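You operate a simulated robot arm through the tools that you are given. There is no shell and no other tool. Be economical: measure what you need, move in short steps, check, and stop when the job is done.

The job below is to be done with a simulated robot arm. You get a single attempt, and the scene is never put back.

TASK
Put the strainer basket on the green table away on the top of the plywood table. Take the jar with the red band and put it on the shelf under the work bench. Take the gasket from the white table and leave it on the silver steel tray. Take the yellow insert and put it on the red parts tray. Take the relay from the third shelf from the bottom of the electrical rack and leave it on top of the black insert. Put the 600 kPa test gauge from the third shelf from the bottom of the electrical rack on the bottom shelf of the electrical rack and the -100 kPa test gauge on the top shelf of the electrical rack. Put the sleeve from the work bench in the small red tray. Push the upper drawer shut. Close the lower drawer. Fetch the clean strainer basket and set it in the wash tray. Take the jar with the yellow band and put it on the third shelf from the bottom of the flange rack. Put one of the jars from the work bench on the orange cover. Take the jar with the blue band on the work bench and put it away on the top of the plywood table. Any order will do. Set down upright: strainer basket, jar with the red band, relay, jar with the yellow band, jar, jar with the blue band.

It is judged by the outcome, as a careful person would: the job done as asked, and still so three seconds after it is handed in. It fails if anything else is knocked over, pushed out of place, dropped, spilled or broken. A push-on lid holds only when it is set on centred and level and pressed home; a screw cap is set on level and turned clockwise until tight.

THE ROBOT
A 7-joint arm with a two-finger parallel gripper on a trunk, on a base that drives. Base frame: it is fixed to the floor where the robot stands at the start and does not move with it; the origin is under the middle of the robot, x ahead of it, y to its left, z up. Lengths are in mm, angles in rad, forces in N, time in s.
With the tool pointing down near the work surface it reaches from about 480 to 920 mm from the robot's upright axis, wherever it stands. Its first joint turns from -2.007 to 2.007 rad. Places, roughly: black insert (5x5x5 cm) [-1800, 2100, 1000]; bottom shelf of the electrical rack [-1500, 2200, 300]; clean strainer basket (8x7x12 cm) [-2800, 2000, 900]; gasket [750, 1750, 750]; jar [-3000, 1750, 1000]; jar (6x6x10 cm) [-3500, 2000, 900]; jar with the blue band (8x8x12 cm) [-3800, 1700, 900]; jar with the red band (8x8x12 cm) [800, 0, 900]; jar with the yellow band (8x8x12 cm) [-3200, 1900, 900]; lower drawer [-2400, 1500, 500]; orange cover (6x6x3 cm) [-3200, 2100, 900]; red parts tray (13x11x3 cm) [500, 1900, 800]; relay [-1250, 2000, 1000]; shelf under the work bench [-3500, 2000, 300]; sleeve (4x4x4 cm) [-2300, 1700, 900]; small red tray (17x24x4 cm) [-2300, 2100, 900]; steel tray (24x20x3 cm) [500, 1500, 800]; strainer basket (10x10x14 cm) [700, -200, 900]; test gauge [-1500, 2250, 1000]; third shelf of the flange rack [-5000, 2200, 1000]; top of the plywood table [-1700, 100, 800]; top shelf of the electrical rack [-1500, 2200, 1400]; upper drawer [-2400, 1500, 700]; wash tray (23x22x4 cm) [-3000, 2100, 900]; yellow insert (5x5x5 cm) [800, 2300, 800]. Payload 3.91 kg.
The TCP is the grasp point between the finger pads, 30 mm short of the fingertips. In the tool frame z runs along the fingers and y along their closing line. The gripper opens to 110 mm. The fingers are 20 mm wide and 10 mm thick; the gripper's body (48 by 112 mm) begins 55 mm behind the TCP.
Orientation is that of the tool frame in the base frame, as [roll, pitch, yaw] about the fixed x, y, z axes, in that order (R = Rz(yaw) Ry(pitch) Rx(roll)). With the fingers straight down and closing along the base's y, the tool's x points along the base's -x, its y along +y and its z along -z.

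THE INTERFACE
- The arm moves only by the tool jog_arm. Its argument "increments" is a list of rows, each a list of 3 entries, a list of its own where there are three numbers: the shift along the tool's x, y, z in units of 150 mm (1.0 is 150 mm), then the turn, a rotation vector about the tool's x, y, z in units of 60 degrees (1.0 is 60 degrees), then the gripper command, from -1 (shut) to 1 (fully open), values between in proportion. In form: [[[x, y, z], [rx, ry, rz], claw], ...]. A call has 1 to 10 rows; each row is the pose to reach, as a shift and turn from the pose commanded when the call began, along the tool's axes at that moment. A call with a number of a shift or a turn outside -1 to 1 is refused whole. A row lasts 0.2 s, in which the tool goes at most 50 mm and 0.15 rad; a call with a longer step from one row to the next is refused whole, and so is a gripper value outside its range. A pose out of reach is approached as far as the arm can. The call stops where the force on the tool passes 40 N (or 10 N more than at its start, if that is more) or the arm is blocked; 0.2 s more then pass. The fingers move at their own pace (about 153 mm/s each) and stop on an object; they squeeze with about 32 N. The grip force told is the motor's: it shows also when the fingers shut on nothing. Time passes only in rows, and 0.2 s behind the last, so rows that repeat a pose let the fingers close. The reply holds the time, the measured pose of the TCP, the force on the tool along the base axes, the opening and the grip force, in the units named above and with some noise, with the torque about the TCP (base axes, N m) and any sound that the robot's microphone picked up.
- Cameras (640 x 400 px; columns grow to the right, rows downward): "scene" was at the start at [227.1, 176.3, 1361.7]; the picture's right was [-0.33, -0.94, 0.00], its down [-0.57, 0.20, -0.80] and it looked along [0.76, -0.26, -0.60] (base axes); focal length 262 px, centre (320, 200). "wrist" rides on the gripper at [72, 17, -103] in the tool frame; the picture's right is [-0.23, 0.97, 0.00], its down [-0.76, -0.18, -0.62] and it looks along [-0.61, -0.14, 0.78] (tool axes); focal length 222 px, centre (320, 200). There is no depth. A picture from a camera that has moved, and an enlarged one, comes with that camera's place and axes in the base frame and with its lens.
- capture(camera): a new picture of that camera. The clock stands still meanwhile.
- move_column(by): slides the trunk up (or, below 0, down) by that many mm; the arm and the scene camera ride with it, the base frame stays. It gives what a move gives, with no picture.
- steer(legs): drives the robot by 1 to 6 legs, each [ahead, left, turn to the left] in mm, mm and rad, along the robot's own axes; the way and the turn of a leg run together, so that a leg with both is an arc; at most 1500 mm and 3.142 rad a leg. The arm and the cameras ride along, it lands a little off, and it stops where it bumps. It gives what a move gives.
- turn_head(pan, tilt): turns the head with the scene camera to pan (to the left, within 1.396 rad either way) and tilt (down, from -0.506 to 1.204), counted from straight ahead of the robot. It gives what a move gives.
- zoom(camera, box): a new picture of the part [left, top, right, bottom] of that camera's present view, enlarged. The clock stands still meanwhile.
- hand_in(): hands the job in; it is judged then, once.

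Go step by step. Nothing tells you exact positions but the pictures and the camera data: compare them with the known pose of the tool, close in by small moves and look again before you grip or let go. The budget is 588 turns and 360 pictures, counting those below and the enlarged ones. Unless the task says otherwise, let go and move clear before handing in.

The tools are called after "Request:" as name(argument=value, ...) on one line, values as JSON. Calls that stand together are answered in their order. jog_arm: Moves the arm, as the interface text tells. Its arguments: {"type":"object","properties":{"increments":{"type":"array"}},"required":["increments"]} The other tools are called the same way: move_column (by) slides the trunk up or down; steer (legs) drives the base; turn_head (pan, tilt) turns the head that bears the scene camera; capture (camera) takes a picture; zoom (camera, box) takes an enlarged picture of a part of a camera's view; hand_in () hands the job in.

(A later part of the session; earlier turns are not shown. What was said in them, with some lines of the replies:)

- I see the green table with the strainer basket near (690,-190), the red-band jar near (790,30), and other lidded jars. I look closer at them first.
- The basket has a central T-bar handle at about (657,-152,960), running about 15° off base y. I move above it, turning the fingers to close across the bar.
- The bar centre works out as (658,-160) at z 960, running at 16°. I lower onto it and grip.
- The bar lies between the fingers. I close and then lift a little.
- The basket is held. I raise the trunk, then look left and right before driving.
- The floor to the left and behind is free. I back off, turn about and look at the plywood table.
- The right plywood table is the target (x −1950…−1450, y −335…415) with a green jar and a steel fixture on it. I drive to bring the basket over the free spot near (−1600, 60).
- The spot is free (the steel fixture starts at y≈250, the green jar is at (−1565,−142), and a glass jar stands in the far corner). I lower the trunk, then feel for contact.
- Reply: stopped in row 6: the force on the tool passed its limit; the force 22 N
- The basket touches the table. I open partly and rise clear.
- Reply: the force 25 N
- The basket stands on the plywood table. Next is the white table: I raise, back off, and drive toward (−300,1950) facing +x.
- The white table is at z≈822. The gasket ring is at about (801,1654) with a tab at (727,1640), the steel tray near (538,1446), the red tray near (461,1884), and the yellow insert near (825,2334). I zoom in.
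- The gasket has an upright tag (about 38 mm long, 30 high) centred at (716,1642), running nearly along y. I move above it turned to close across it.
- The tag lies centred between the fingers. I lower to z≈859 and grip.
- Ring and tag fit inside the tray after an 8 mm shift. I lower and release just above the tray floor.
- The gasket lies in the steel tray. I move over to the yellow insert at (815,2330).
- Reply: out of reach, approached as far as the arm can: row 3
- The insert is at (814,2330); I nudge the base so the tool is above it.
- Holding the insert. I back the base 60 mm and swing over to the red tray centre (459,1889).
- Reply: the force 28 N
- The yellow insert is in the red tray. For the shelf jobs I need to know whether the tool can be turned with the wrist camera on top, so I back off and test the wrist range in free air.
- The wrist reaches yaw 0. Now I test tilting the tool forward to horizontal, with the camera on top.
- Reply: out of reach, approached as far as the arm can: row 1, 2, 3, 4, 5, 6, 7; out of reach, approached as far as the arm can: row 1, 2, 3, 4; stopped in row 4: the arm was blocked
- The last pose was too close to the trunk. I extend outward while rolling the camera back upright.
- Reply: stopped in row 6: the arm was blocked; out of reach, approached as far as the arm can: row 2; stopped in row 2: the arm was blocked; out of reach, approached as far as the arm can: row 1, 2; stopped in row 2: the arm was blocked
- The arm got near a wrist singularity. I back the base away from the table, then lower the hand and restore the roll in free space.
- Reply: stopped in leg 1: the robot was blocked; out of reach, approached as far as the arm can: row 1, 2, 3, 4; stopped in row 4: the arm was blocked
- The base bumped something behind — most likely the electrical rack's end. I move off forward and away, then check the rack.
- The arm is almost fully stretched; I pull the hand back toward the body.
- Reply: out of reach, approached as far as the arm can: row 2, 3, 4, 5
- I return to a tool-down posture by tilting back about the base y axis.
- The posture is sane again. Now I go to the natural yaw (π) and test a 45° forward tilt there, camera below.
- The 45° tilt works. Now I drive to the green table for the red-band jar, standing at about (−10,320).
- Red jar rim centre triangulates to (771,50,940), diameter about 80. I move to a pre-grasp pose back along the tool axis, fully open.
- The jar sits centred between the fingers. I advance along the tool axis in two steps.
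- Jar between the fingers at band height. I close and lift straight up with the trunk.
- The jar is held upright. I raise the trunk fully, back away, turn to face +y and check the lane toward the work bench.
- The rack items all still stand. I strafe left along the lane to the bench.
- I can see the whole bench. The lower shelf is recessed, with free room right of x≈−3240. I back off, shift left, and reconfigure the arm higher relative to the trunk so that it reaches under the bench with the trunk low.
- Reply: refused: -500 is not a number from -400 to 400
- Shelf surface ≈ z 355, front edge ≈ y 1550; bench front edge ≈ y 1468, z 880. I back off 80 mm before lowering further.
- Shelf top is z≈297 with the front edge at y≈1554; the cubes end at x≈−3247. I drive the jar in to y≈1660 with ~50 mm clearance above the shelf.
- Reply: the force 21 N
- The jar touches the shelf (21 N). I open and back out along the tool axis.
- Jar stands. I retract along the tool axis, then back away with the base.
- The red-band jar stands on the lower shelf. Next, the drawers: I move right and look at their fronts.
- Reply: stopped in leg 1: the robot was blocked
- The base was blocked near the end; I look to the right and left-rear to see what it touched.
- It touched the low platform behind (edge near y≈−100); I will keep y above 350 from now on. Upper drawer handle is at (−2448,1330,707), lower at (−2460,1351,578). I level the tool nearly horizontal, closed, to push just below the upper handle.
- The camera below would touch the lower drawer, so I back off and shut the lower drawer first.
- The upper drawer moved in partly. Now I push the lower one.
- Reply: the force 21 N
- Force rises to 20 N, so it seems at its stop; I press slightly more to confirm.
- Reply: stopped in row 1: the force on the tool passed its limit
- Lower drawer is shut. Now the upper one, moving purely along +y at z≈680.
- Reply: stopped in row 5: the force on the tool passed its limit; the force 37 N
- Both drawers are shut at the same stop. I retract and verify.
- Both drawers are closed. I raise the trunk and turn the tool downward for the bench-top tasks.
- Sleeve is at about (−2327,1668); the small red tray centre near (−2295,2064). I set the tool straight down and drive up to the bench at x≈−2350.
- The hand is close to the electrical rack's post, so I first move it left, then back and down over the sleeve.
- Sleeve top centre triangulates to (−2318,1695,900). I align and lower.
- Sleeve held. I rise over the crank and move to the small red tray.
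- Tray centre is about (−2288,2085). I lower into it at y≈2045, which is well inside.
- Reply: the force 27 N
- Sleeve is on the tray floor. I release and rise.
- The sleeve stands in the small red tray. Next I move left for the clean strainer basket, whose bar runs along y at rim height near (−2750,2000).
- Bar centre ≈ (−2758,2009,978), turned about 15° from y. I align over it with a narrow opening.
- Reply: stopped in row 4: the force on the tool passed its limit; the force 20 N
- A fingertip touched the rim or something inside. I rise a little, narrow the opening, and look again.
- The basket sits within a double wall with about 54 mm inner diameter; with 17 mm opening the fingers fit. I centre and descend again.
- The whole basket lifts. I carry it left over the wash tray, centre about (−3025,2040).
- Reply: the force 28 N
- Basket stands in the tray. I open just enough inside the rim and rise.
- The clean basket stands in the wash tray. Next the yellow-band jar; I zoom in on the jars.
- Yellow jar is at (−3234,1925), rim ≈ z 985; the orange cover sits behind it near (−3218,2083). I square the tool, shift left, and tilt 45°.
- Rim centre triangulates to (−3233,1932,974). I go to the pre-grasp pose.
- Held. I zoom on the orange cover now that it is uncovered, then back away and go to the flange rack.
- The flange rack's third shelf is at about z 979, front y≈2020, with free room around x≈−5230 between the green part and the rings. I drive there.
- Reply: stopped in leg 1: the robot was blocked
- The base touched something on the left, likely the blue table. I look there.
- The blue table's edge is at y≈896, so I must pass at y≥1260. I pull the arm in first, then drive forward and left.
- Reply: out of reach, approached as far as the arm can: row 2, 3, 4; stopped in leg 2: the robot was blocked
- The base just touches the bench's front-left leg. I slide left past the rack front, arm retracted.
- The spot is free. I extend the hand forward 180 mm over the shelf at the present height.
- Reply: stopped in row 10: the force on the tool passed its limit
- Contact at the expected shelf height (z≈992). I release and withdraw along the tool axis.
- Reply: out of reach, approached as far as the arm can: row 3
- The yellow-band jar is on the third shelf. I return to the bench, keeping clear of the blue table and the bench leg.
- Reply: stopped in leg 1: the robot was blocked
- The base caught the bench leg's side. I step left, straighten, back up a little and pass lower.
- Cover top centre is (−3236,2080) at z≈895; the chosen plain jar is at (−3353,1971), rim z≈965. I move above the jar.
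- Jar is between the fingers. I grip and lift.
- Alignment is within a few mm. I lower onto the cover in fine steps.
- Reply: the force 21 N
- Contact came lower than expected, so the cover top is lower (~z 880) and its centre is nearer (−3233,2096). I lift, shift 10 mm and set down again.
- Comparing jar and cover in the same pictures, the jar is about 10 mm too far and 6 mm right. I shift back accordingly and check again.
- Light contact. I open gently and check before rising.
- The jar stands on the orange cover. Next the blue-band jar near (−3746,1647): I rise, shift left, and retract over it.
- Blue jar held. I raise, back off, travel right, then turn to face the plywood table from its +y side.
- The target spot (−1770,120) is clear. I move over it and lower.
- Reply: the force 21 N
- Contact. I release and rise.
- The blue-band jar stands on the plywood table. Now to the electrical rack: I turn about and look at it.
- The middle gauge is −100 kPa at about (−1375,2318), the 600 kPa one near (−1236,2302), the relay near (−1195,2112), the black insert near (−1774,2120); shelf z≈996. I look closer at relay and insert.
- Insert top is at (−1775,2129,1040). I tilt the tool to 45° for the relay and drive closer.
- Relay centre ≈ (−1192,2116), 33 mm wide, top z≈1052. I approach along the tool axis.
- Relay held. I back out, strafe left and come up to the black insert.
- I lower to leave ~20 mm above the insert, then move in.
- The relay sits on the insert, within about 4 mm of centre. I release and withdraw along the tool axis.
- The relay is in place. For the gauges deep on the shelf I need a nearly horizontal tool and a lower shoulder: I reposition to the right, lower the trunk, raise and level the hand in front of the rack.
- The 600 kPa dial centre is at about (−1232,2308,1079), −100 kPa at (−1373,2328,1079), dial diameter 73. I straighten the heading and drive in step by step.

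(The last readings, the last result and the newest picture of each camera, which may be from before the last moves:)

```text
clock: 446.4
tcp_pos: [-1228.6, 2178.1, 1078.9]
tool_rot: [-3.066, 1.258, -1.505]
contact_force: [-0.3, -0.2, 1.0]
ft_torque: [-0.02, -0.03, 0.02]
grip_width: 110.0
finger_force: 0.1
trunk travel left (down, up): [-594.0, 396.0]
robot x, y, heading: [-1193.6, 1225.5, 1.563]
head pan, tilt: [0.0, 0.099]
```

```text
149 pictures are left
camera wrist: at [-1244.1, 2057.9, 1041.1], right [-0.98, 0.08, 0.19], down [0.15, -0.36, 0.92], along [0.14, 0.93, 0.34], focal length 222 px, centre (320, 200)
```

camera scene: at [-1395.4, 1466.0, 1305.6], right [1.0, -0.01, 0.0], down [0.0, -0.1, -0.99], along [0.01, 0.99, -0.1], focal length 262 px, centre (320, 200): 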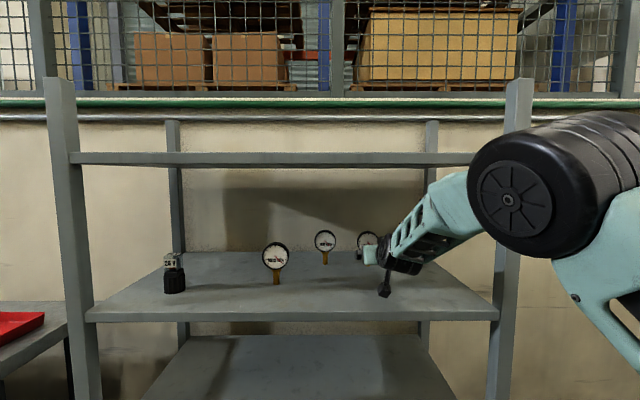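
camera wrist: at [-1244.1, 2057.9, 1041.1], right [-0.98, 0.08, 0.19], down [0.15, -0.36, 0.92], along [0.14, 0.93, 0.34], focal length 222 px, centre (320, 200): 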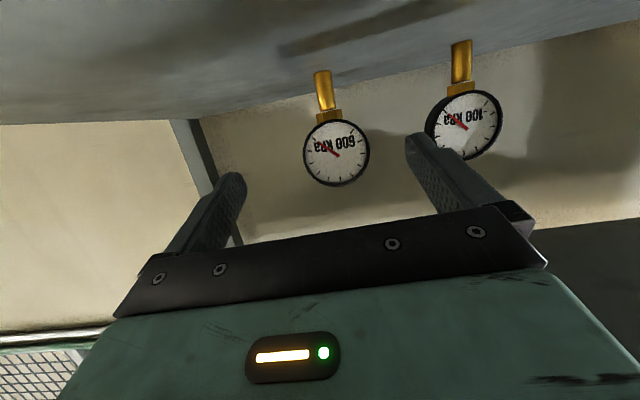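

Request:
steer(legs=[[112, 4, 0]])

Request:
capture(camera="wrist")

Request:
zoom(camera="scene", box=[270, 180, 430, 280])

```text
clock: 447.6
tcp_pos: [-1227.8, 2290.6, 1078.8]
tool_rot: [-3.067, 1.256, -1.509]
contact_force: [-0.4, 0.8, 0.4]
ft_torque: [0.01, -0.01, -0.01]
grip_width: 110.1
finger_force: 0.1
trunk travel left (down, up): [-594.0, 396.0]
robot x, y, heading: [-1197.8, 1345.7, 1.56]
head pan, tilt: [0.0, 0.099]
```

```text
148 pictures are left
camera wrist: at [-1245.2, 2170.2, 1041.1], right [-0.98, 0.08, 0.19], down [0.15, -0.36, 0.92], along [0.14, 0.93, 0.34], focal length 222 px, centre (320, 200)
```

wrist: 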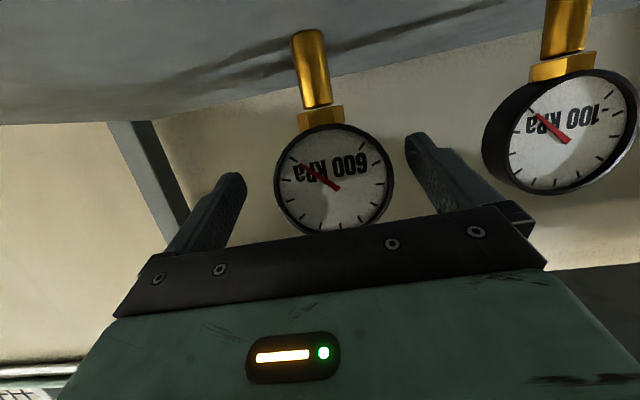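

```text
4.00 times, centred on (350, 230) of scene
camera zoom: at [-1398.0, 1578.7, 1305.6], right [1.0, -0.01, 0.0], down [0.0, -0.1, -0.99], along [0.01, 0.99, -0.1], focal length 1046 px, centre (200, 80)
```

zoom: 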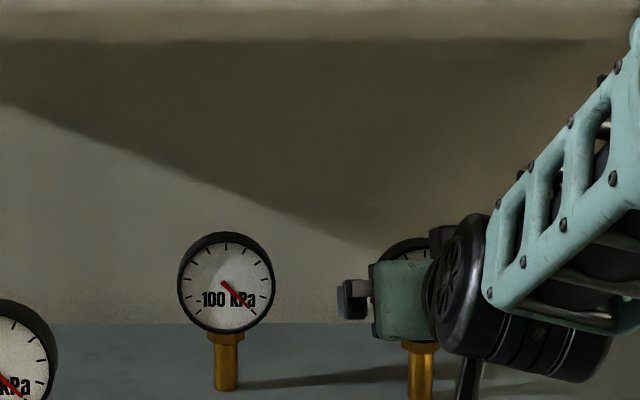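

Request:
jog_arm(increments=[[[-0.015, 0.025, 0.045], [0, 0, 0], 1], [[-0.03, 0.05, 0.09], [0, 0, 0], 1], [[-0.03, 0.05, 0.09], [0, 0, 0], 1]])

Request:
capture(camera="wrist")

```text
clock: 448.4
tcp_pos: [-1236.0, 2304.7, 1079.3]
tool_rot: [-3.066, 1.256, -1.508]
contact_force: [0.3, -0.2, 0.1]
ft_torque: [0.03, -0.01, 0.02]
grip_width: 109.9
finger_force: 0.0
trunk travel left (down, up): [-594.0, 396.0]
robot x, y, heading: [-1197.5, 1343.0, 1.564]
head pan, tilt: [0.0, 0.099]
```

```text
146 pictures are left
camera wrist: at [-1252.6, 2184.4, 1041.3], right [-0.98, 0.08, 0.19], down [0.15, -0.36, 0.92], along [0.14, 0.93, 0.34], focal length 222 px, centre (320, 200)
```

wrist: 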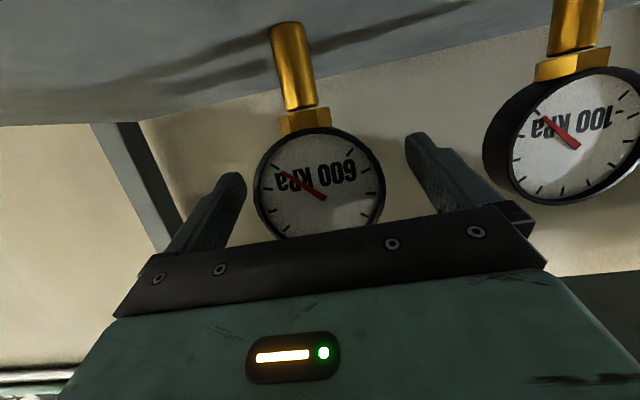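

Request:
jog_arm(increments=[[[0, 0, 0], [0, 0, 0], 0.6], [[0, 0, 0], [0, 0, 0], 0.3], [[0, 0, 0], [0, 0, 0], -1], [[0, 0, 0], [0, 0, 0], -1]])

Request:
jog_arm(increments=[[[-0.06, 0, -0.02], [0, 0, 0], -1], [[-0.15, 0, -0.05], [0, 0, 0], -1], [[-0.25, 0, -0.08], [0, 0, 0], -1]])

Request:
capture(camera="wrist")

Request:
zoom(camera="scene", box=[270, 180, 430, 280])

```text
clock: 449.4
tcp_pos: [-1235.8, 2306.6, 1078.1]
tool_rot: [-3.067, 1.258, -1.508]
contact_force: [1.7, 0.6, 0.7]
ft_torque: [0.04, -0.01, -0.01]
grip_width: 72.5
finger_force: 32.3
trunk travel left (down, up): [-594.0, 396.0]
robot x, y, heading: [-1198.0, 1341.1, 1.561]
head pan, tilt: [0.0, 0.099]
```

```text
clock: 450.1
tcp_pos: [-1236.9, 2305.6, 1116.8]
tool_rot: [-3.069, 1.257, -1.509]
contact_force: [0.2, 0.7, -2.6]
ft_torque: [0.0, 0.0, -0.02]
grip_width: 71.9
finger_force: 31.6
trunk travel left (down, up): [-594.0, 396.0]
robot x, y, heading: [-1198.1, 1336.9, 1.56]
head pan, tilt: [0.0, 0.099]
```

```text
145 pictures are left
camera wrist: at [-1253.3, 2184.5, 1079.3], right [-0.98, 0.08, 0.19], down [0.15, -0.36, 0.92], along [0.14, 0.93, 0.34], focal length 222 px, centre (320, 200)
```

wrist: 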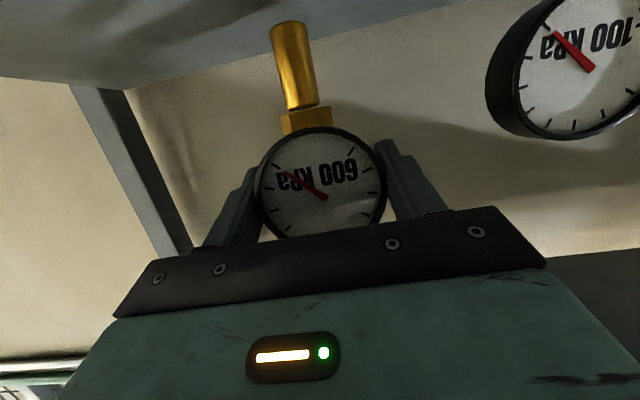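

```text
4.00 times, centred on (350, 230) of scene
camera zoom: at [-1398.0, 1578.8, 1305.5], right [1.0, -0.01, 0.0], down [0.0, -0.1, -0.99], along [0.01, 0.99, -0.1], focal length 1046 px, centre (200, 80)
```

zoom: 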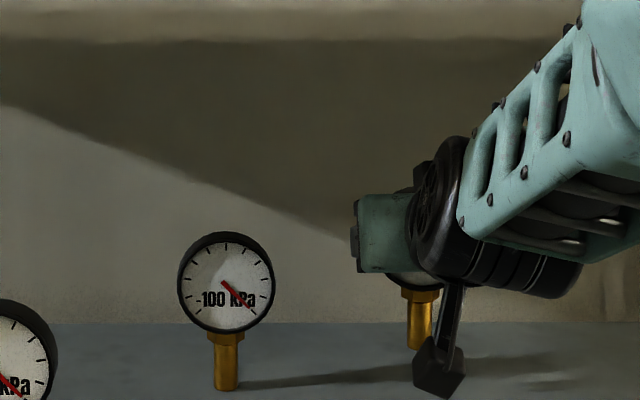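

The 600 kPa gauge is lifted. I back straight out and lower toward the bottom shelf.

Request:
steer(legs=[[-450, 0, 0.008]])

Request:
move_column(by=-400)

Request:
move_column(by=-180)

Request:
turn_head(pan=0.0, tilt=0.2)

Request:
capture(camera="scene")

```text
clock: 452.9
tcp_pos: [-1248.8, 1844.0, 1116.6]
tool_rot: [-3.065, 1.258, -1.495]
contact_force: [0.5, -0.5, -1.4]
ft_torque: [0.02, -0.04, -0.02]
grip_width: 72.1
finger_force: 32.5
trunk travel left (down, up): [-594.0, 396.0]
robot x, y, heading: [-1199.4, 877.7, 1.575]
head pan, tilt: [0.0, 0.099]
```

```text
clock: 456.7
tcp_pos: [-1249.1, 1845.5, 716.8]
tool_rot: [-3.066, 1.256, -1.495]
contact_force: [0.1, 0.1, -1.5]
ft_torque: [-0.02, 0.02, 0.02]
grip_width: 71.5
finger_force: 32.1
trunk travel left (down, up): [-194.0, 796.0]
robot x, y, heading: [-1202.9, 883.3, 1.569]
head pan, tilt: [0.0, 0.099]
```

```text
clock: 458.7
tcp_pos: [-1248.3, 1844.5, 537.5]
tool_rot: [-3.067, 1.257, -1.496]
contact_force: [-0.1, -0.1, -1.2]
ft_torque: [-0.01, 0.02, 0.01]
grip_width: 71.7
finger_force: 32.1
trunk travel left (down, up): [-14.0, 976.0]
robot x, y, heading: [-1199.5, 882.7, 1.571]
head pan, tilt: [0.0, 0.099]
```

```text
clock: 459.4
tcp_pos: [-1248.5, 1844.8, 536.3]
tool_rot: [-3.066, 1.255, -1.494]
contact_force: [-0.7, -0.4, -2.4]
ft_torque: [-0.04, 0.02, 0.0]
grip_width: 71.4
finger_force: 32.0
trunk travel left (down, up): [-14.0, 976.0]
robot x, y, heading: [-1198.7, 881.5, 1.571]
head pan, tilt: [0.0, 0.201]
```

```text
143 pictures are left
camera scene: at [-1402.1, 1118.4, 716.2], right [1.0, 0.0, 0.0], down [0.0, -0.2, -0.98], along [0.0, 0.98, -0.2], focal length 262 px, centre (320, 200)
```

scene: 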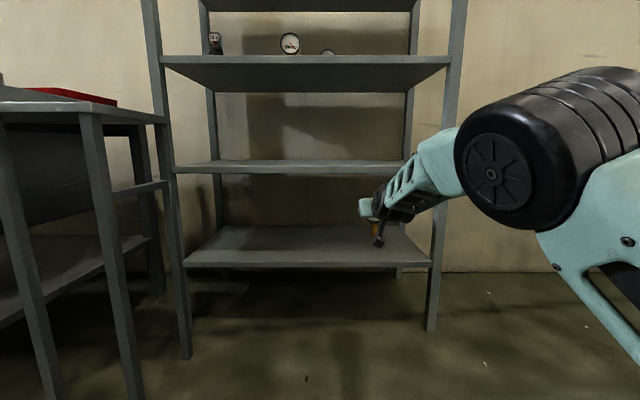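

Request:
jog_arm(increments=[[[0.26, 0.006, 0.083], [0, 0, 0], -1], [[0.51, 0.012, 0.165], [0, 0, 0], -1], [[0.76, 0.019, 0.247], [0, 0, 0], -1], [[0.76, 0.019, 0.247], [0, 0, 0], -1]])

Request:
steer(legs=[[300, 0, 0]])

Request:
capture(camera="scene")

Request:
capture(camera="wrist")

```text
clock: 460.4
tcp_pos: [-1249.0, 1844.1, 417.1]
tool_rot: [-3.068, 1.258, -1.499]
contact_force: [0.3, 0.1, -2.1]
ft_torque: [0.02, 0.02, 0.0]
grip_width: 71.4
finger_force: 32.0
trunk travel left (down, up): [-14.0, 976.0]
robot x, y, heading: [-1203.3, 881.4, 1.574]
head pan, tilt: [0.0, 0.201]
```

```text
clock: 462.4
tcp_pos: [-1254.6, 2132.3, 417.7]
tool_rot: [-3.066, 1.258, -1.491]
contact_force: [0.4, 1.6, -1.3]
ft_torque: [-0.03, 0.02, -0.02]
grip_width: 71.5
finger_force: 31.7
trunk travel left (down, up): [-14.0, 976.0]
robot x, y, heading: [-1204.7, 1171.5, 1.575]
head pan, tilt: [0.0, 0.201]
```

```text
142 pictures are left
camera scene: at [-1404.7, 1405.3, 716.2], right [1.0, 0.01, 0.0], down [0.0, -0.2, -0.98], along [-0.01, 0.98, -0.2], focal length 262 px, centre (320, 200)
```

scene: 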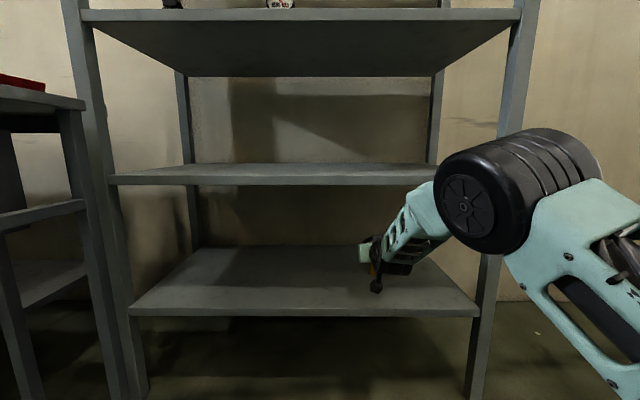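

```text
141 pictures are left
camera wrist: at [-1269.9, 2011.8, 379.2], right [-0.98, 0.06, 0.19], down [0.16, -0.36, 0.92], along [0.13, 0.93, 0.34], focal length 222 px, centre (320, 200)
```

wrist: 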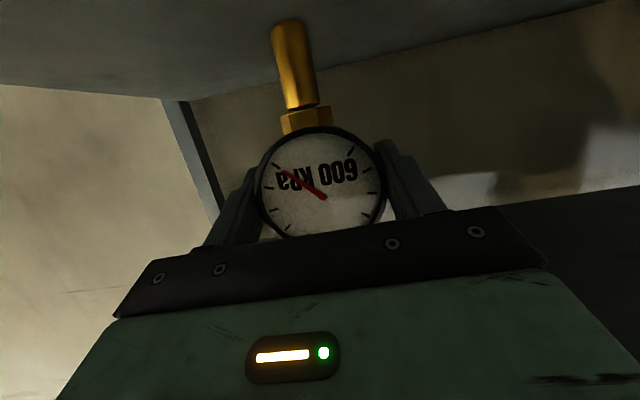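

Request:
jog_arm(increments=[[[0.127, 0.003, 0.041], [0, 0, 0], -1], [[0.146, 0.003, 0.047], [0, 0, 0], -1], [[0.165, 0.004, 0.053], [0, 0, 0], -1], [[0.184, 0.004, 0.059], [0, 0, 0], -1], [[0.203, 0.005, 0.065], [0, 0, 0], -1], [[0.222, 0.005, 0.072], [0, 0, 0], -1], [[0.241, 0.006, 0.078], [0, 0, 0], -1], [[0.26, 0.006, 0.084], [0, 0, 0], -1], [[0.279, 0.007, 0.09], [0, 0, 0], -1]])

Request:
capture(camera="wrist")

```text
clock: 464.4
tcp_pos: [-1255.4, 2133.1, 379.0]
tool_rot: [-3.068, 1.268, -1.492]
contact_force: [2.4, -0.2, 23.4]
ft_torque: [-0.01, -0.08, -0.07]
grip_width: 71.4
finger_force: 31.7
trunk travel left (down, up): [-14.0, 976.0]
robot x, y, heading: [-1201.0, 1171.6, 1.578]
head pan, tilt: [0.0, 0.201]
```

```text
140 pictures are left
camera wrist: at [-1269.9, 2013.1, 340.0], right [-0.98, 0.06, 0.2], down [0.16, -0.37, 0.92], along [0.13, 0.93, 0.35], focal length 222 px, centre (320, 200)
```

wrist: 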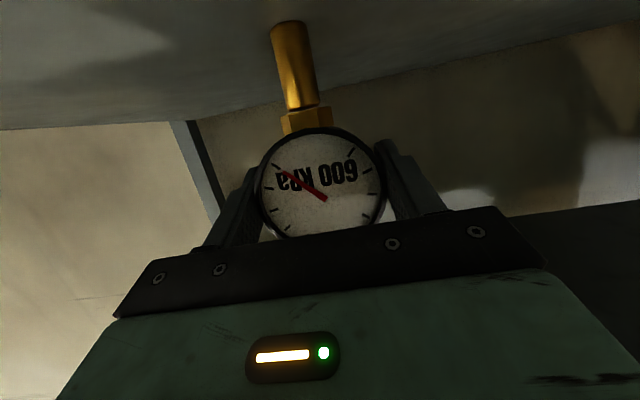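

The stem is on the shelf with 23 N; I unload before releasing, so it stands level.

Request:
jog_arm(increments=[[[-0.008, 0, -0.0026], [0, 0, 0], -1], [[-0.016, 0, -0.005], [0, 0, 0], -1]])

```text
clock: 465.0
tcp_pos: [-1255.9, 2132.9, 378.8]
tool_rot: [-3.065, 1.261, -1.491]
contact_force: [1.5, 5.5, 23.6]
ft_torque: [0.32, -0.04, -0.03]
grip_width: 71.5
finger_force: 32.0
trunk travel left (down, up): [-14.0, 976.0]
robot x, y, heading: [-1201.7, 1170.8, 1.579]
head pan, tilt: [0.0, 0.201]
```

Request:
jog_arm(increments=[[[-0.013, 0, -0.004], [0, 0, 0], -1], [[-0.025, 0, -0.008], [0, 0, 0], -1]])

```text
clock: 465.6
tcp_pos: [-1256.2, 2133.0, 378.4]
tool_rot: [-3.064, 1.252, -1.488]
contact_force: [1.3, 4.2, 9.6]
ft_torque: [0.36, -0.04, -0.01]
grip_width: 71.1
finger_force: 32.0
trunk travel left (down, up): [-14.0, 976.0]
robot x, y, heading: [-1201.1, 1168.5, 1.573]
head pan, tilt: [0.0, 0.201]
```

Request:
jog_arm(increments=[[[-0.008, 0, -0.002], [0, 0, 0], 0.45], [[-0.008, 0, -0.002], [0, 0, 0], 0.7], [[-0.008, 0, -0.002], [0, 0, 0], 1], [[-0.008, 0, -0.002], [0, 0, 0], 1]])

Request:
capture(camera="wrist")

```text
clock: 466.6
tcp_pos: [-1256.5, 2132.8, 380.5]
tool_rot: [-3.068, 1.257, -1.489]
contact_force: [0.4, -0.2, 0.4]
ft_torque: [0.01, -0.01, -0.02]
grip_width: 109.8
finger_force: 0.0
trunk travel left (down, up): [-14.0, 976.0]
robot x, y, heading: [-1197.9, 1172.6, 1.578]
head pan, tilt: [0.0, 0.201]
```

```text
139 pictures are left
camera wrist: at [-1270.2, 2011.7, 342.9], right [-0.98, 0.06, 0.19], down [0.16, -0.36, 0.92], along [0.13, 0.93, 0.34], focal length 222 px, centre (320, 200)
```

wrist: 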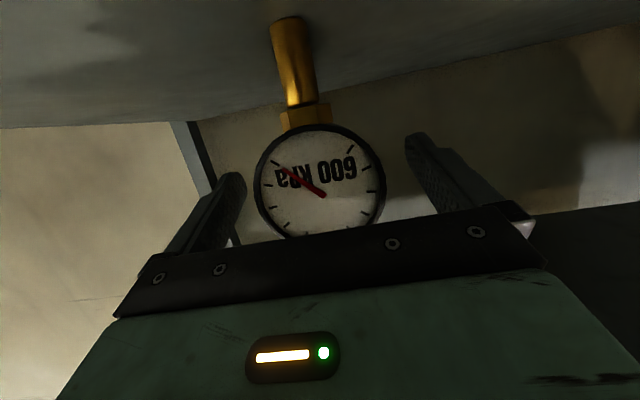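

It stands. I withdraw straight back.

Request:
jog_arm(increments=[[[0, 0, -0.15], [0, 0, 0], 1], [[0, 0, -0.4], [0, 0, 0], 1], [[0, 0, -0.7], [0, 0, 0], 1], [[0, 0, -0.9], [0, 0, 0], 1]])

Request:
steer(legs=[[-220, 0, 0]])

Request:
capture(camera="scene")

```text
clock: 467.6
tcp_pos: [-1255.5, 2004.3, 421.1]
tool_rot: [-3.066, 1.258, -1.491]
contact_force: [0.1, 0.8, -0.7]
ft_torque: [0.0, 0.01, 0.03]
grip_width: 110.0
finger_force: 0.0
trunk travel left (down, up): [-14.0, 976.0]
robot x, y, heading: [-1199.4, 1171.4, 1.577]
head pan, tilt: [0.0, 0.201]
```

```text
clock: 469.3
tcp_pos: [-1252.8, 1779.0, 421.7]
tool_rot: [-3.066, 1.257, -1.493]
contact_force: [0.0, -0.2, 0.0]
ft_torque: [-0.01, 0.03, 0.01]
grip_width: 109.7
finger_force: 0.1
trunk travel left (down, up): [-14.0, 976.0]
robot x, y, heading: [-1202.1, 948.5, 1.578]
head pan, tilt: [0.0, 0.201]
```

```text
138 pictures are left
camera scene: at [-1402.9, 1180.0, 716.2], right [1.0, 0.01, 0.0], down [0.0, -0.2, -0.98], along [-0.01, 0.98, -0.2], focal length 262 px, centre (320, 200)
```

scene: 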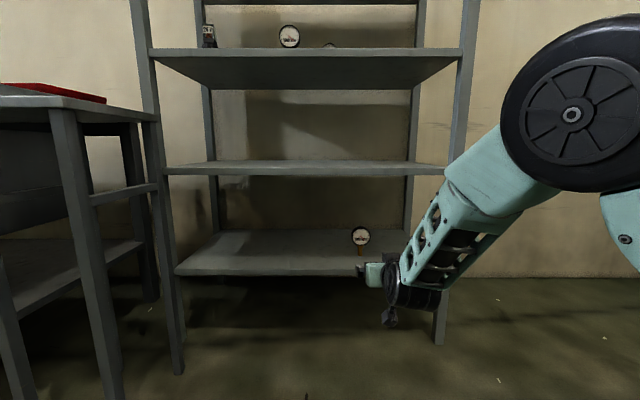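

The 600 kPa gauge stands on the bottom shelf. Next the −100 kPa gauge: trunk up, shift left, hand to height.

Request:
move_column(by=400)

Request:
move_column(by=180)

Request:
jog_arm(increments=[[[-0.18, 0, 0.15], [0, 0, 0], 1], [[-0.37, 0, 0.3], [0, 0, 0], 1], [[-0.55, 0, 0.45], [0, 0, 0], 1], [[-0.735, 0, 0.604], [0, 0, 0], 1], [[-0.735, 0, 0.604], [0, 0, 0], 1]])

Request:
steer(legs=[[0, 120, -0.008]])

Request:
capture(camera="wrist")

Request:
capture(camera="scene")

```text
clock: 473.1
tcp_pos: [-1252.2, 1779.1, 822.2]
tool_rot: [-3.066, 1.258, -1.493]
contact_force: [0.2, 0.3, 0.3]
ft_torque: [-0.02, -0.01, 0.01]
grip_width: 109.9
finger_force: 0.1
trunk travel left (down, up): [-414.0, 576.0]
robot x, y, heading: [-1195.6, 947.8, 1.574]
head pan, tilt: [0.0, 0.201]
```

```text
clock: 475.1
tcp_pos: [-1253.2, 1777.6, 1000.8]
tool_rot: [-3.067, 1.257, -1.491]
contact_force: [0.3, 0.3, 0.2]
ft_torque: [0.01, 0.0, 0.0]
grip_width: 109.8
finger_force: 0.0
trunk travel left (down, up): [-594.0, 396.0]
robot x, y, heading: [-1200.2, 948.5, 1.576]
head pan, tilt: [0.0, 0.201]
```

```text
clock: 476.3
tcp_pos: [-1255.7, 1899.8, 1076.7]
tool_rot: [-3.065, 1.257, -1.493]
contact_force: [0.4, 0.2, 0.4]
ft_torque: [-0.01, 0.0, 0.02]
grip_width: 110.1
finger_force: 0.1
trunk travel left (down, up): [-594.0, 396.0]
robot x, y, heading: [-1197.1, 947.3, 1.577]
head pan, tilt: [0.0, 0.201]
```

```text
clock: 477.6
tcp_pos: [-1367.9, 1900.6, 1077.1]
tool_rot: [-3.067, 1.256, -1.501]
contact_force: [0.0, 0.3, -0.1]
ft_torque: [0.0, -0.01, -0.02]
grip_width: 110.2
finger_force: 0.1
trunk travel left (down, up): [-594.0, 396.0]
robot x, y, heading: [-1319.2, 943.7, 1.564]
head pan, tilt: [0.0, 0.201]
```

```text
137 pictures are left
camera wrist: at [-1383.6, 1779.9, 1039.6], right [-0.98, 0.07, 0.19], down [0.16, -0.36, 0.92], along [0.14, 0.93, 0.34], focal length 222 px, centre (320, 200)
```

wrist: 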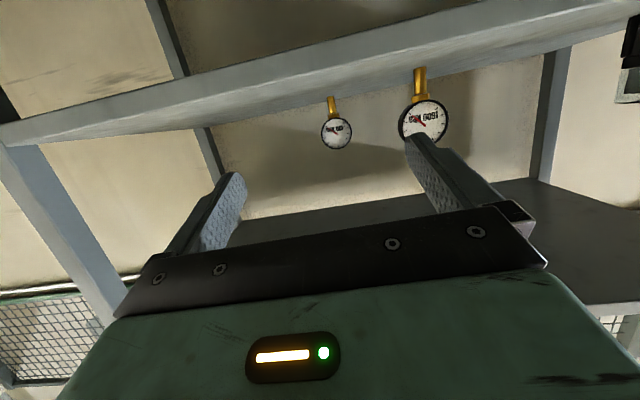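

```text
136 pictures are left
camera scene: at [-1520.2, 1181.7, 1296.2], right [1.0, 0.0, 0.0], down [0.0, -0.2, -0.98], along [0.0, 0.98, -0.2], focal length 262 px, centre (320, 200)
```

scene: 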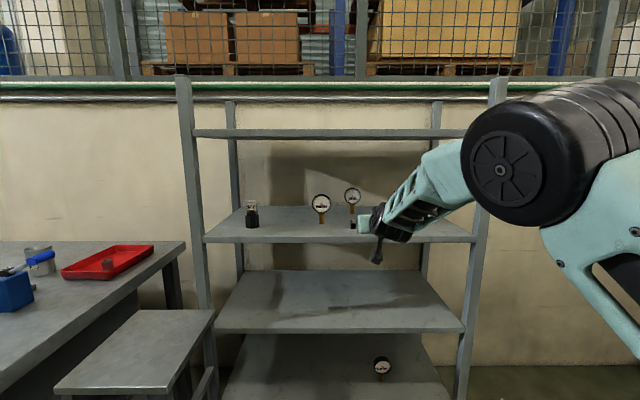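

Request:
steer(legs=[[290, 8, 0]])

Request:
capture(camera="wrist")

```text
clock: 479.6
tcp_pos: [-1377.6, 2189.6, 1077.4]
tool_rot: [-3.066, 1.257, -1.498]
contact_force: [-0.5, 0.0, -0.2]
ft_torque: [-0.04, 0.0, 0.0]
grip_width: 110.0
finger_force: 0.1
trunk travel left (down, up): [-594.0, 396.0]
robot x, y, heading: [-1325.9, 1233.6, 1.566]
head pan, tilt: [0.0, 0.201]
```

```text
135 pictures are left
camera wrist: at [-1392.5, 2069.1, 1039.6], right [-0.98, 0.07, 0.19], down [0.16, -0.36, 0.92], along [0.13, 0.93, 0.34], focal length 222 px, centre (320, 200)
```

wrist: 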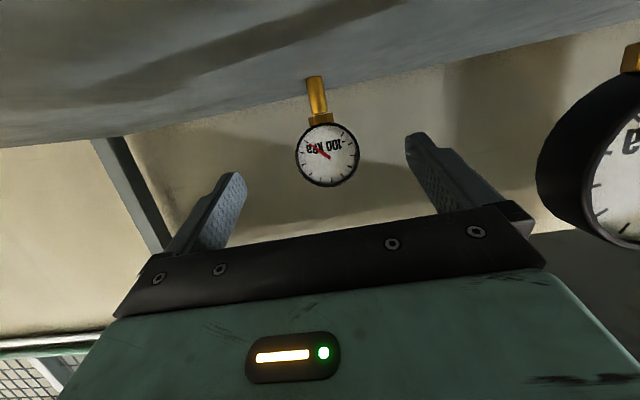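

Request:
steer(legs=[[120, -2, 0]])

Request:
capture(camera="wrist")

```text
clock: 480.8
tcp_pos: [-1374.9, 2308.5, 1077.9]
tool_rot: [-3.068, 1.254, -1.497]
contact_force: [0.1, 0.7, 0.7]
ft_torque: [-0.03, 0.02, -0.03]
grip_width: 110.1
finger_force: 0.1
trunk travel left (down, up): [-594.0, 396.0]
robot x, y, heading: [-1325.9, 1357.2, 1.569]
head pan, tilt: [0.0, 0.201]
```

```text
134 pictures are left
camera wrist: at [-1391.0, 2187.4, 1039.5], right [-0.98, 0.07, 0.19], down [0.16, -0.36, 0.92], along [0.13, 0.93, 0.34], focal length 222 px, centre (320, 200)
```

wrist: 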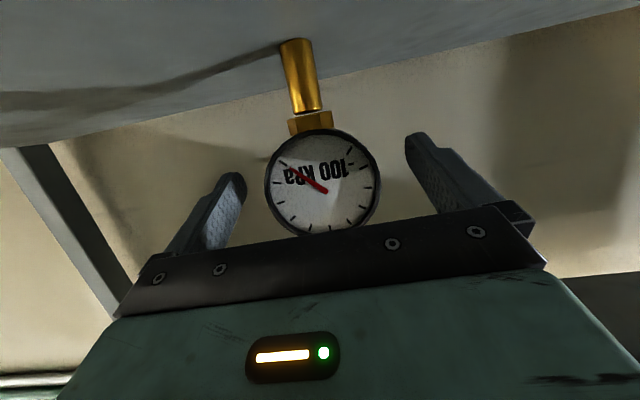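

Request:
jog_arm(increments=[[[-0.015, 0, 0.05], [0, 0, 0], 1], [[-0.03, 0, 0.1], [0, 0, 0], 1], [[-0.03, 0, 0.1], [0, 0, 0], 1]])

Request:
jog_arm(increments=[[[0, 0, 0], [0, 0, 0], 0.6], [[0, 0, 0], [0, 0, 0], 0.3], [[0, 0, 0], [0, 0, 0], -1], [[0, 0, 0], [0, 0, 0], -1]])

Request:
jog_arm(increments=[[[-0.06, 0, -0.02], [0, 0, 0], -1], [[-0.15, 0, -0.05], [0, 0, 0], -1], [[-0.25, 0, -0.08], [0, 0, 0], -1]])

Request:
capture(camera="wrist")

```text
clock: 481.6
tcp_pos: [-1375.4, 2325.2, 1077.7]
tool_rot: [-3.067, 1.257, -1.5]
contact_force: [0.4, 0.4, -0.4]
ft_torque: [0.01, 0.0, 0.06]
grip_width: 109.9
finger_force: 0.1
trunk travel left (down, up): [-594.0, 396.0]
robot x, y, heading: [-1326.1, 1353.7, 1.575]
head pan, tilt: [0.0, 0.201]
```

```text
clock: 482.6
tcp_pos: [-1374.2, 2324.0, 1077.1]
tool_rot: [-3.068, 1.257, -1.501]
contact_force: [0.0, 0.0, -0.4]
ft_torque: [0.0, 0.01, 0.0]
grip_width: 71.1
finger_force: 31.9
trunk travel left (down, up): [-594.0, 396.0]
robot x, y, heading: [-1325.1, 1350.9, 1.573]
head pan, tilt: [0.0, 0.201]
```

```text
clock: 483.4
tcp_pos: [-1375.8, 2324.9, 1117.1]
tool_rot: [-3.069, 1.256, -1.501]
contact_force: [0.1, 0.2, -1.3]
ft_torque: [-0.06, 0.01, 0.01]
grip_width: 71.4
finger_force: 32.2
trunk travel left (down, up): [-594.0, 396.0]
robot x, y, heading: [-1323.5, 1354.1, 1.573]
head pan, tilt: [0.0, 0.201]
```

```text
133 pictures are left
camera wrist: at [-1391.6, 2203.5, 1078.9], right [-0.98, 0.07, 0.19], down [0.16, -0.36, 0.92], along [0.13, 0.93, 0.34], focal length 222 px, centre (320, 200)
```

wrist: 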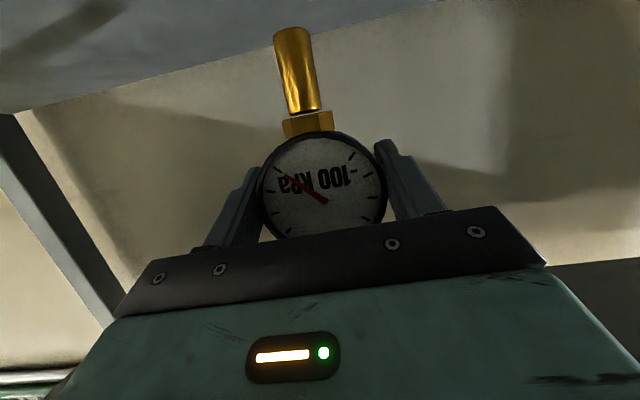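

Lifted. I back out and raise to the top shelf.

Request:
steer(legs=[[-460, 0, 0]])

Request:
move_column(by=365)

Request:
turn_head(pan=0.0, tilt=0.35)

Request:
capture(camera="scene")

```text
clock: 486.1
tcp_pos: [-1368.9, 1874.0, 1116.1]
tool_rot: [-3.065, 1.254, -1.507]
contact_force: [0.0, 0.3, -1.1]
ft_torque: [-0.04, -0.01, 0.02]
grip_width: 71.3
finger_force: 32.3
trunk travel left (down, up): [-594.0, 396.0]
robot x, y, heading: [-1328.6, 906.8, 1.558]
head pan, tilt: [0.0, 0.201]
```

```text
clock: 489.7
tcp_pos: [-1369.3, 1875.6, 1480.5]
tool_rot: [-3.066, 1.257, -1.508]
contact_force: [-0.4, 0.3, -3.2]
ft_torque: [-0.01, -0.02, -0.01]
grip_width: 71.3
finger_force: 31.8
trunk travel left (down, up): [-959.0, 31.0]
robot x, y, heading: [-1329.2, 903.5, 1.563]
head pan, tilt: [0.0, 0.201]
```

```text
clock: 490.4
tcp_pos: [-1368.7, 1874.5, 1481.2]
tool_rot: [-3.065, 1.255, -1.509]
contact_force: [-0.2, -0.1, -1.2]
ft_torque: [-0.02, 0.02, 0.03]
grip_width: 71.4
finger_force: 32.4
trunk travel left (down, up): [-959.0, 31.0]
robot x, y, heading: [-1324.0, 903.6, 1.555]
head pan, tilt: [0.0, 0.351]
```

```text
132 pictures are left
camera scene: at [-1526.2, 1141.1, 1647.2], right [1.0, -0.01, 0.0], down [0.0, -0.34, -0.94], along [0.01, 0.94, -0.34], focal length 262 px, centre (320, 200)
```

scene: 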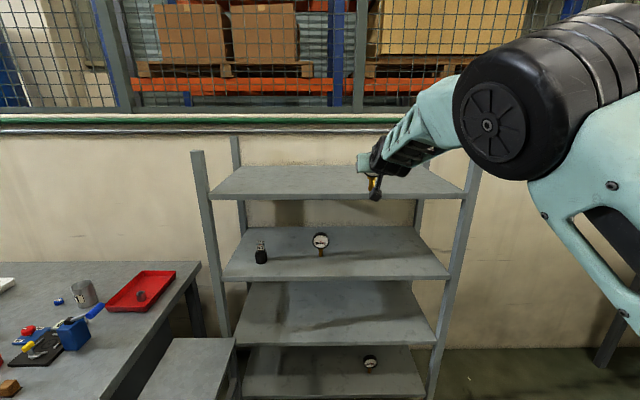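

Request:
steer(legs=[[285, 0, 0.01]])

Request:
capture(camera="scene")

Request:
capture(camera="wrist")

```text
clock: 492.4
tcp_pos: [-1381.9, 2164.9, 1481.5]
tool_rot: [-3.066, 1.256, -1.495]
contact_force: [-0.3, 0.7, -1.7]
ft_torque: [-0.03, 0.0, -0.01]
grip_width: 71.4
finger_force: 32.0
trunk travel left (down, up): [-959.0, 31.0]
robot x, y, heading: [-1325.2, 1193.9, 1.576]
head pan, tilt: [0.0, 0.351]
```

```text
131 pictures are left
camera scene: at [-1528.4, 1429.1, 1647.2], right [1.0, 0.0, 0.0], down [0.0, -0.34, -0.94], along [0.0, 0.94, -0.34], focal length 262 px, centre (320, 200)
```

scene: 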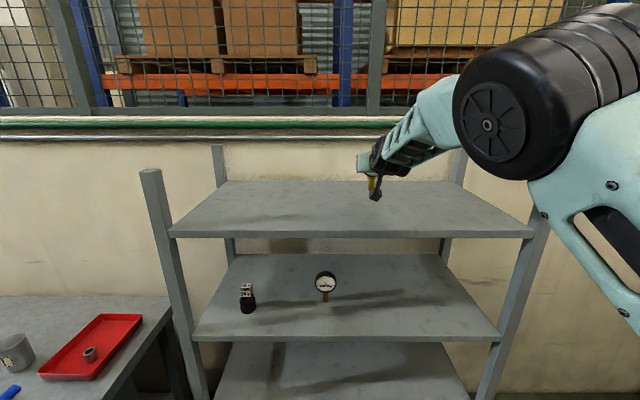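

```text
130 pictures are left
camera wrist: at [-1396.3, 2044.3, 1443.9], right [-0.98, 0.07, 0.19], down [0.16, -0.36, 0.92], along [0.13, 0.93, 0.34], focal length 222 px, centre (320, 200)
```

wrist: 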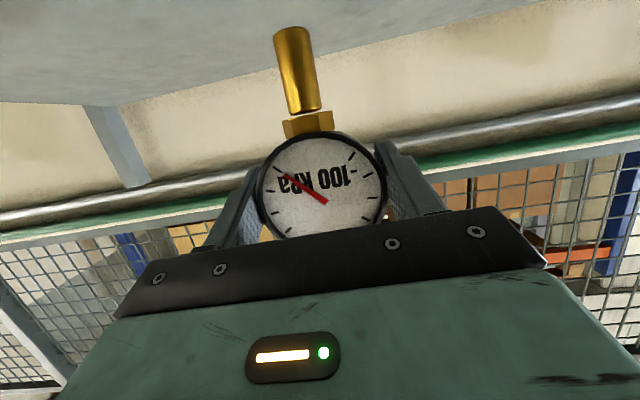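

Request:
jog_arm(increments=[[[0.13, 0.003, 0.041], [0, 0, 0], -1], [[0.254, 0.006, 0.082], [0, 0, 0], -1], [[0.273, 0.006, 0.088], [0, 0, 0], -1], [[0.292, 0.007, 0.094], [0, 0, 0], -1], [[0.311, 0.007, 0.1], [0, 0, 0], -1], [[0.33, 0.007, 0.106], [0, 0, 0], -1], [[0.349, 0.008, 0.112], [0, 0, 0], -1], [[0.368, 0.008, 0.118], [0, 0, 0], -1], [[0.38, 0.009, 0.122], [0, 0, 0], -1]])

```text
clock: 494.4
tcp_pos: [-1381.2, 2164.2, 1426.6]
tool_rot: [-3.065, 1.266, -1.496]
contact_force: [-0.8, -0.4, 17.5]
ft_torque: [-0.06, 0.0, 0.0]
grip_width: 71.4
finger_force: 32.3
trunk travel left (down, up): [-959.0, 31.0]
robot x, y, heading: [-1324.7, 1192.5, 1.576]
head pan, tilt: [0.0, 0.351]
```

Contact (17 N); I unload in small steps.

Request:
jog_arm(increments=[[[-0.013, 0, -0.004], [0, 0, 0], -1], [[-0.025, 0, -0.008], [0, 0, 0], -1]])

```text
clock: 495.0
tcp_pos: [-1381.5, 2165.1, 1426.4]
tool_rot: [-3.066, 1.26, -1.495]
contact_force: [-0.8, 4.8, 16.6]
ft_torque: [0.48, -0.04, -0.01]
grip_width: 71.2
finger_force: 31.3
trunk travel left (down, up): [-959.0, 31.0]
robot x, y, heading: [-1326.6, 1194.6, 1.573]
head pan, tilt: [0.0, 0.351]
```

Request:
jog_arm(increments=[[[-0.009, 0, -0.003], [0, 0, 0], -1], [[-0.015, 0, -0.005], [0, 0, 0], -1]])

Request:
jog_arm(increments=[[[-0.006, 0, -0.002], [0, 0, 0], 0.45], [[-0.006, 0, -0.002], [0, 0, 0], 0.7], [[-0.006, 0, -0.002], [0, 0, 0], 1], [[-0.006, 0, -0.002], [0, 0, 0], 1]])

Request:
capture(camera="wrist")

```text
clock: 495.6
tcp_pos: [-1381.6, 2164.8, 1427.1]
tool_rot: [-3.067, 1.256, -1.494]
contact_force: [0.3, 4.5, 10.5]
ft_torque: [0.45, -0.07, 0.02]
grip_width: 71.3
finger_force: 31.9
trunk travel left (down, up): [-959.0, 31.0]
robot x, y, heading: [-1325.2, 1195.1, 1.576]
head pan, tilt: [0.0, 0.351]
```

```text
clock: 496.6
tcp_pos: [-1381.4, 2165.1, 1429.0]
tool_rot: [-3.066, 1.257, -1.491]
contact_force: [-0.6, 0.1, -0.2]
ft_torque: [-0.02, 0.04, -0.03]
grip_width: 110.0
finger_force: 0.1
trunk travel left (down, up): [-959.0, 31.0]
robot x, y, heading: [-1325.5, 1195.7, 1.574]
head pan, tilt: [0.0, 0.351]
```

```text
129 pictures are left
camera wrist: at [-1396.2, 2044.3, 1391.1], right [-0.98, 0.07, 0.19], down [0.16, -0.36, 0.92], along [0.13, 0.93, 0.34], focal length 222 px, centre (320, 200)
```

wrist: 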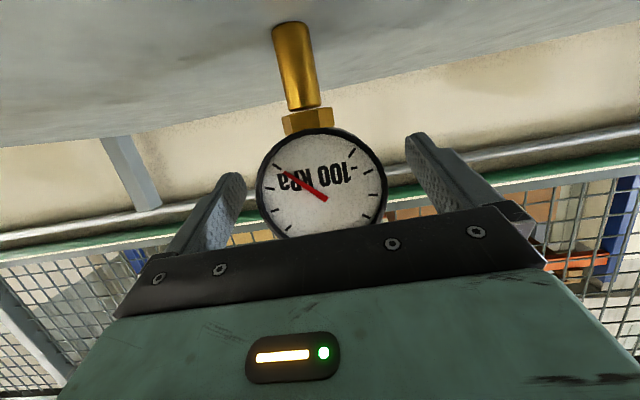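

The gauge stands on the top shelf. I withdraw and check the whole rack.

Request:
jog_arm(increments=[[[0, 0, -0.15], [0, 0, 0], 1], [[0, 0, -0.4], [0, 0, 0], 1], [[0, 0, -0.7], [0, 0, 0], 1], [[0, 0, -0.9], [0, 0, 0], 1]])

Request:
steer(legs=[[-330, 0, 0]])

Request:
capture(camera="scene")

Request:
zoom(camera="scene", box=[200, 150, 456, 310])

```text
clock: 497.6
tcp_pos: [-1381.7, 2037.5, 1470.3]
tool_rot: [-3.065, 1.257, -1.492]
contact_force: [-0.7, -0.5, -0.2]
ft_torque: [-0.01, -0.01, 0.04]
grip_width: 109.8
finger_force: 0.0
trunk travel left (down, up): [-959.0, 31.0]
robot x, y, heading: [-1323.6, 1198.0, 1.575]
head pan, tilt: [0.0, 0.351]
```

```text
clock: 499.8
tcp_pos: [-1384.7, 1704.7, 1469.8]
tool_rot: [-3.067, 1.257, -1.488]
contact_force: [0.4, 0.5, -0.7]
ft_torque: [0.0, -0.04, 0.03]
grip_width: 109.8
finger_force: 0.0
trunk travel left (down, up): [-959.0, 31.0]
robot x, y, heading: [-1323.9, 858.9, 1.577]
head pan, tilt: [0.0, 0.351]
```

```text
128 pictures are left
camera scene: at [-1527.6, 1095.3, 1647.1], right [1.0, 0.01, 0.0], down [0.0, -0.34, -0.94], along [-0.01, 0.94, -0.34], focal length 262 px, centre (320, 200)
```

scene: 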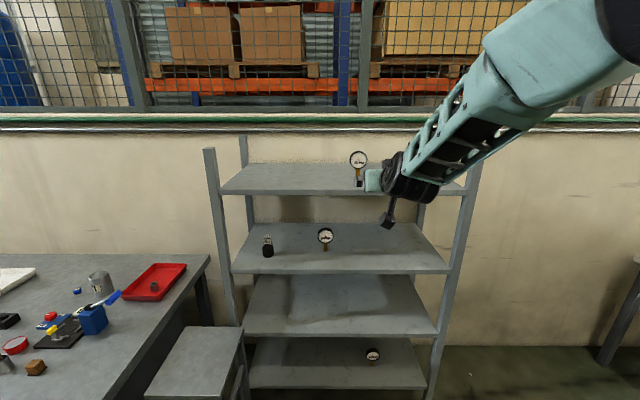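

```text
2.50 times, centred on (328, 230) of scene
camera zoom: at [-1527.6, 1095.3, 1647.1], right [1.0, 0.01, 0.0], down [0.0, -0.34, -0.94], along [-0.01, 0.94, -0.34], focal length 654 px, centre (300, 125)
```

zoom: 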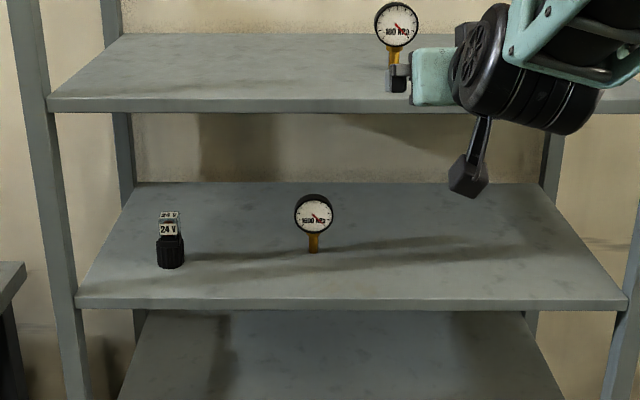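

The rack is as required. One last look toward the bench and its drawers.

Request:
turn_head(pan=0.95, tilt=0.4)

Request:
capture(camera="scene")

Request:
zoom(camera="scene", box=[60, 100, 380, 300])

```text
clock: 501.0
tcp_pos: [-1383.7, 1705.6, 1470.2]
tool_rot: [-3.066, 1.256, -1.489]
contact_force: [0.3, -0.4, -0.2]
ft_torque: [0.01, 0.01, -0.01]
grip_width: 110.1
finger_force: 0.1
trunk travel left (down, up): [-959.0, 31.0]
robot x, y, heading: [-1323.7, 861.7, 1.58]
head pan, tilt: [0.949, 0.4]
```

```text
126 pictures are left
camera scene: at [-1602.6, 1055.3, 1642.6], right [0.58, 0.82, 0.0], down [0.32, -0.22, -0.92], along [-0.75, 0.53, -0.39], focal length 262 px, centre (320, 200)
```

scene: 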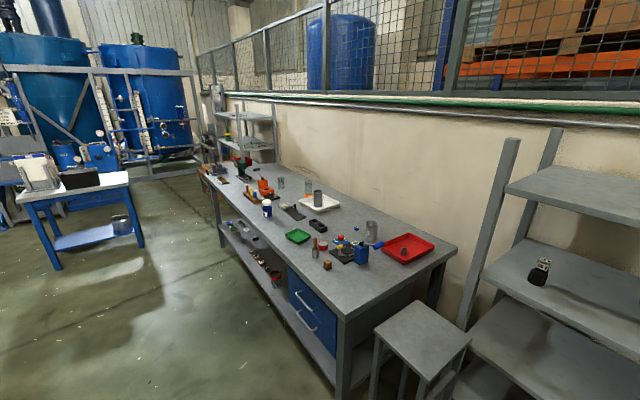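

```text
2.00 times, centred on (220, 200) of scene
camera zoom: at [-1602.6, 1055.3, 1642.6], right [0.58, 0.82, 0.0], down [0.32, -0.22, -0.92], along [-0.75, 0.53, -0.39], focal length 523 px, centre (520, 200)
```

zoom: 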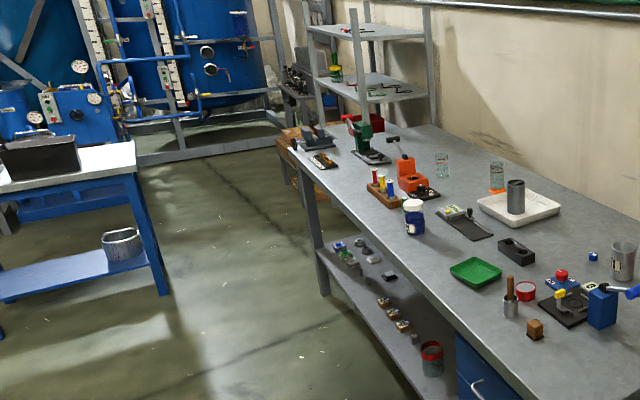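

Everything is where it should be: the jars, baskets, relay and gauges stand upright, both drawers are shut, and the arm is clear. I hand the job in.

Request:
hand_in()

```text
The job is handed in.
```

I finished all 14 placements and both drawers and handed the job in. My last look at the bench and electrical rack showed every item there standing where you asked.

The base bumped into things several times while driving: the electrical rack, the low platform behind the bench, the blue table and the bench leg. Nothing fell or visibly moved in the pictures I took afterwards.
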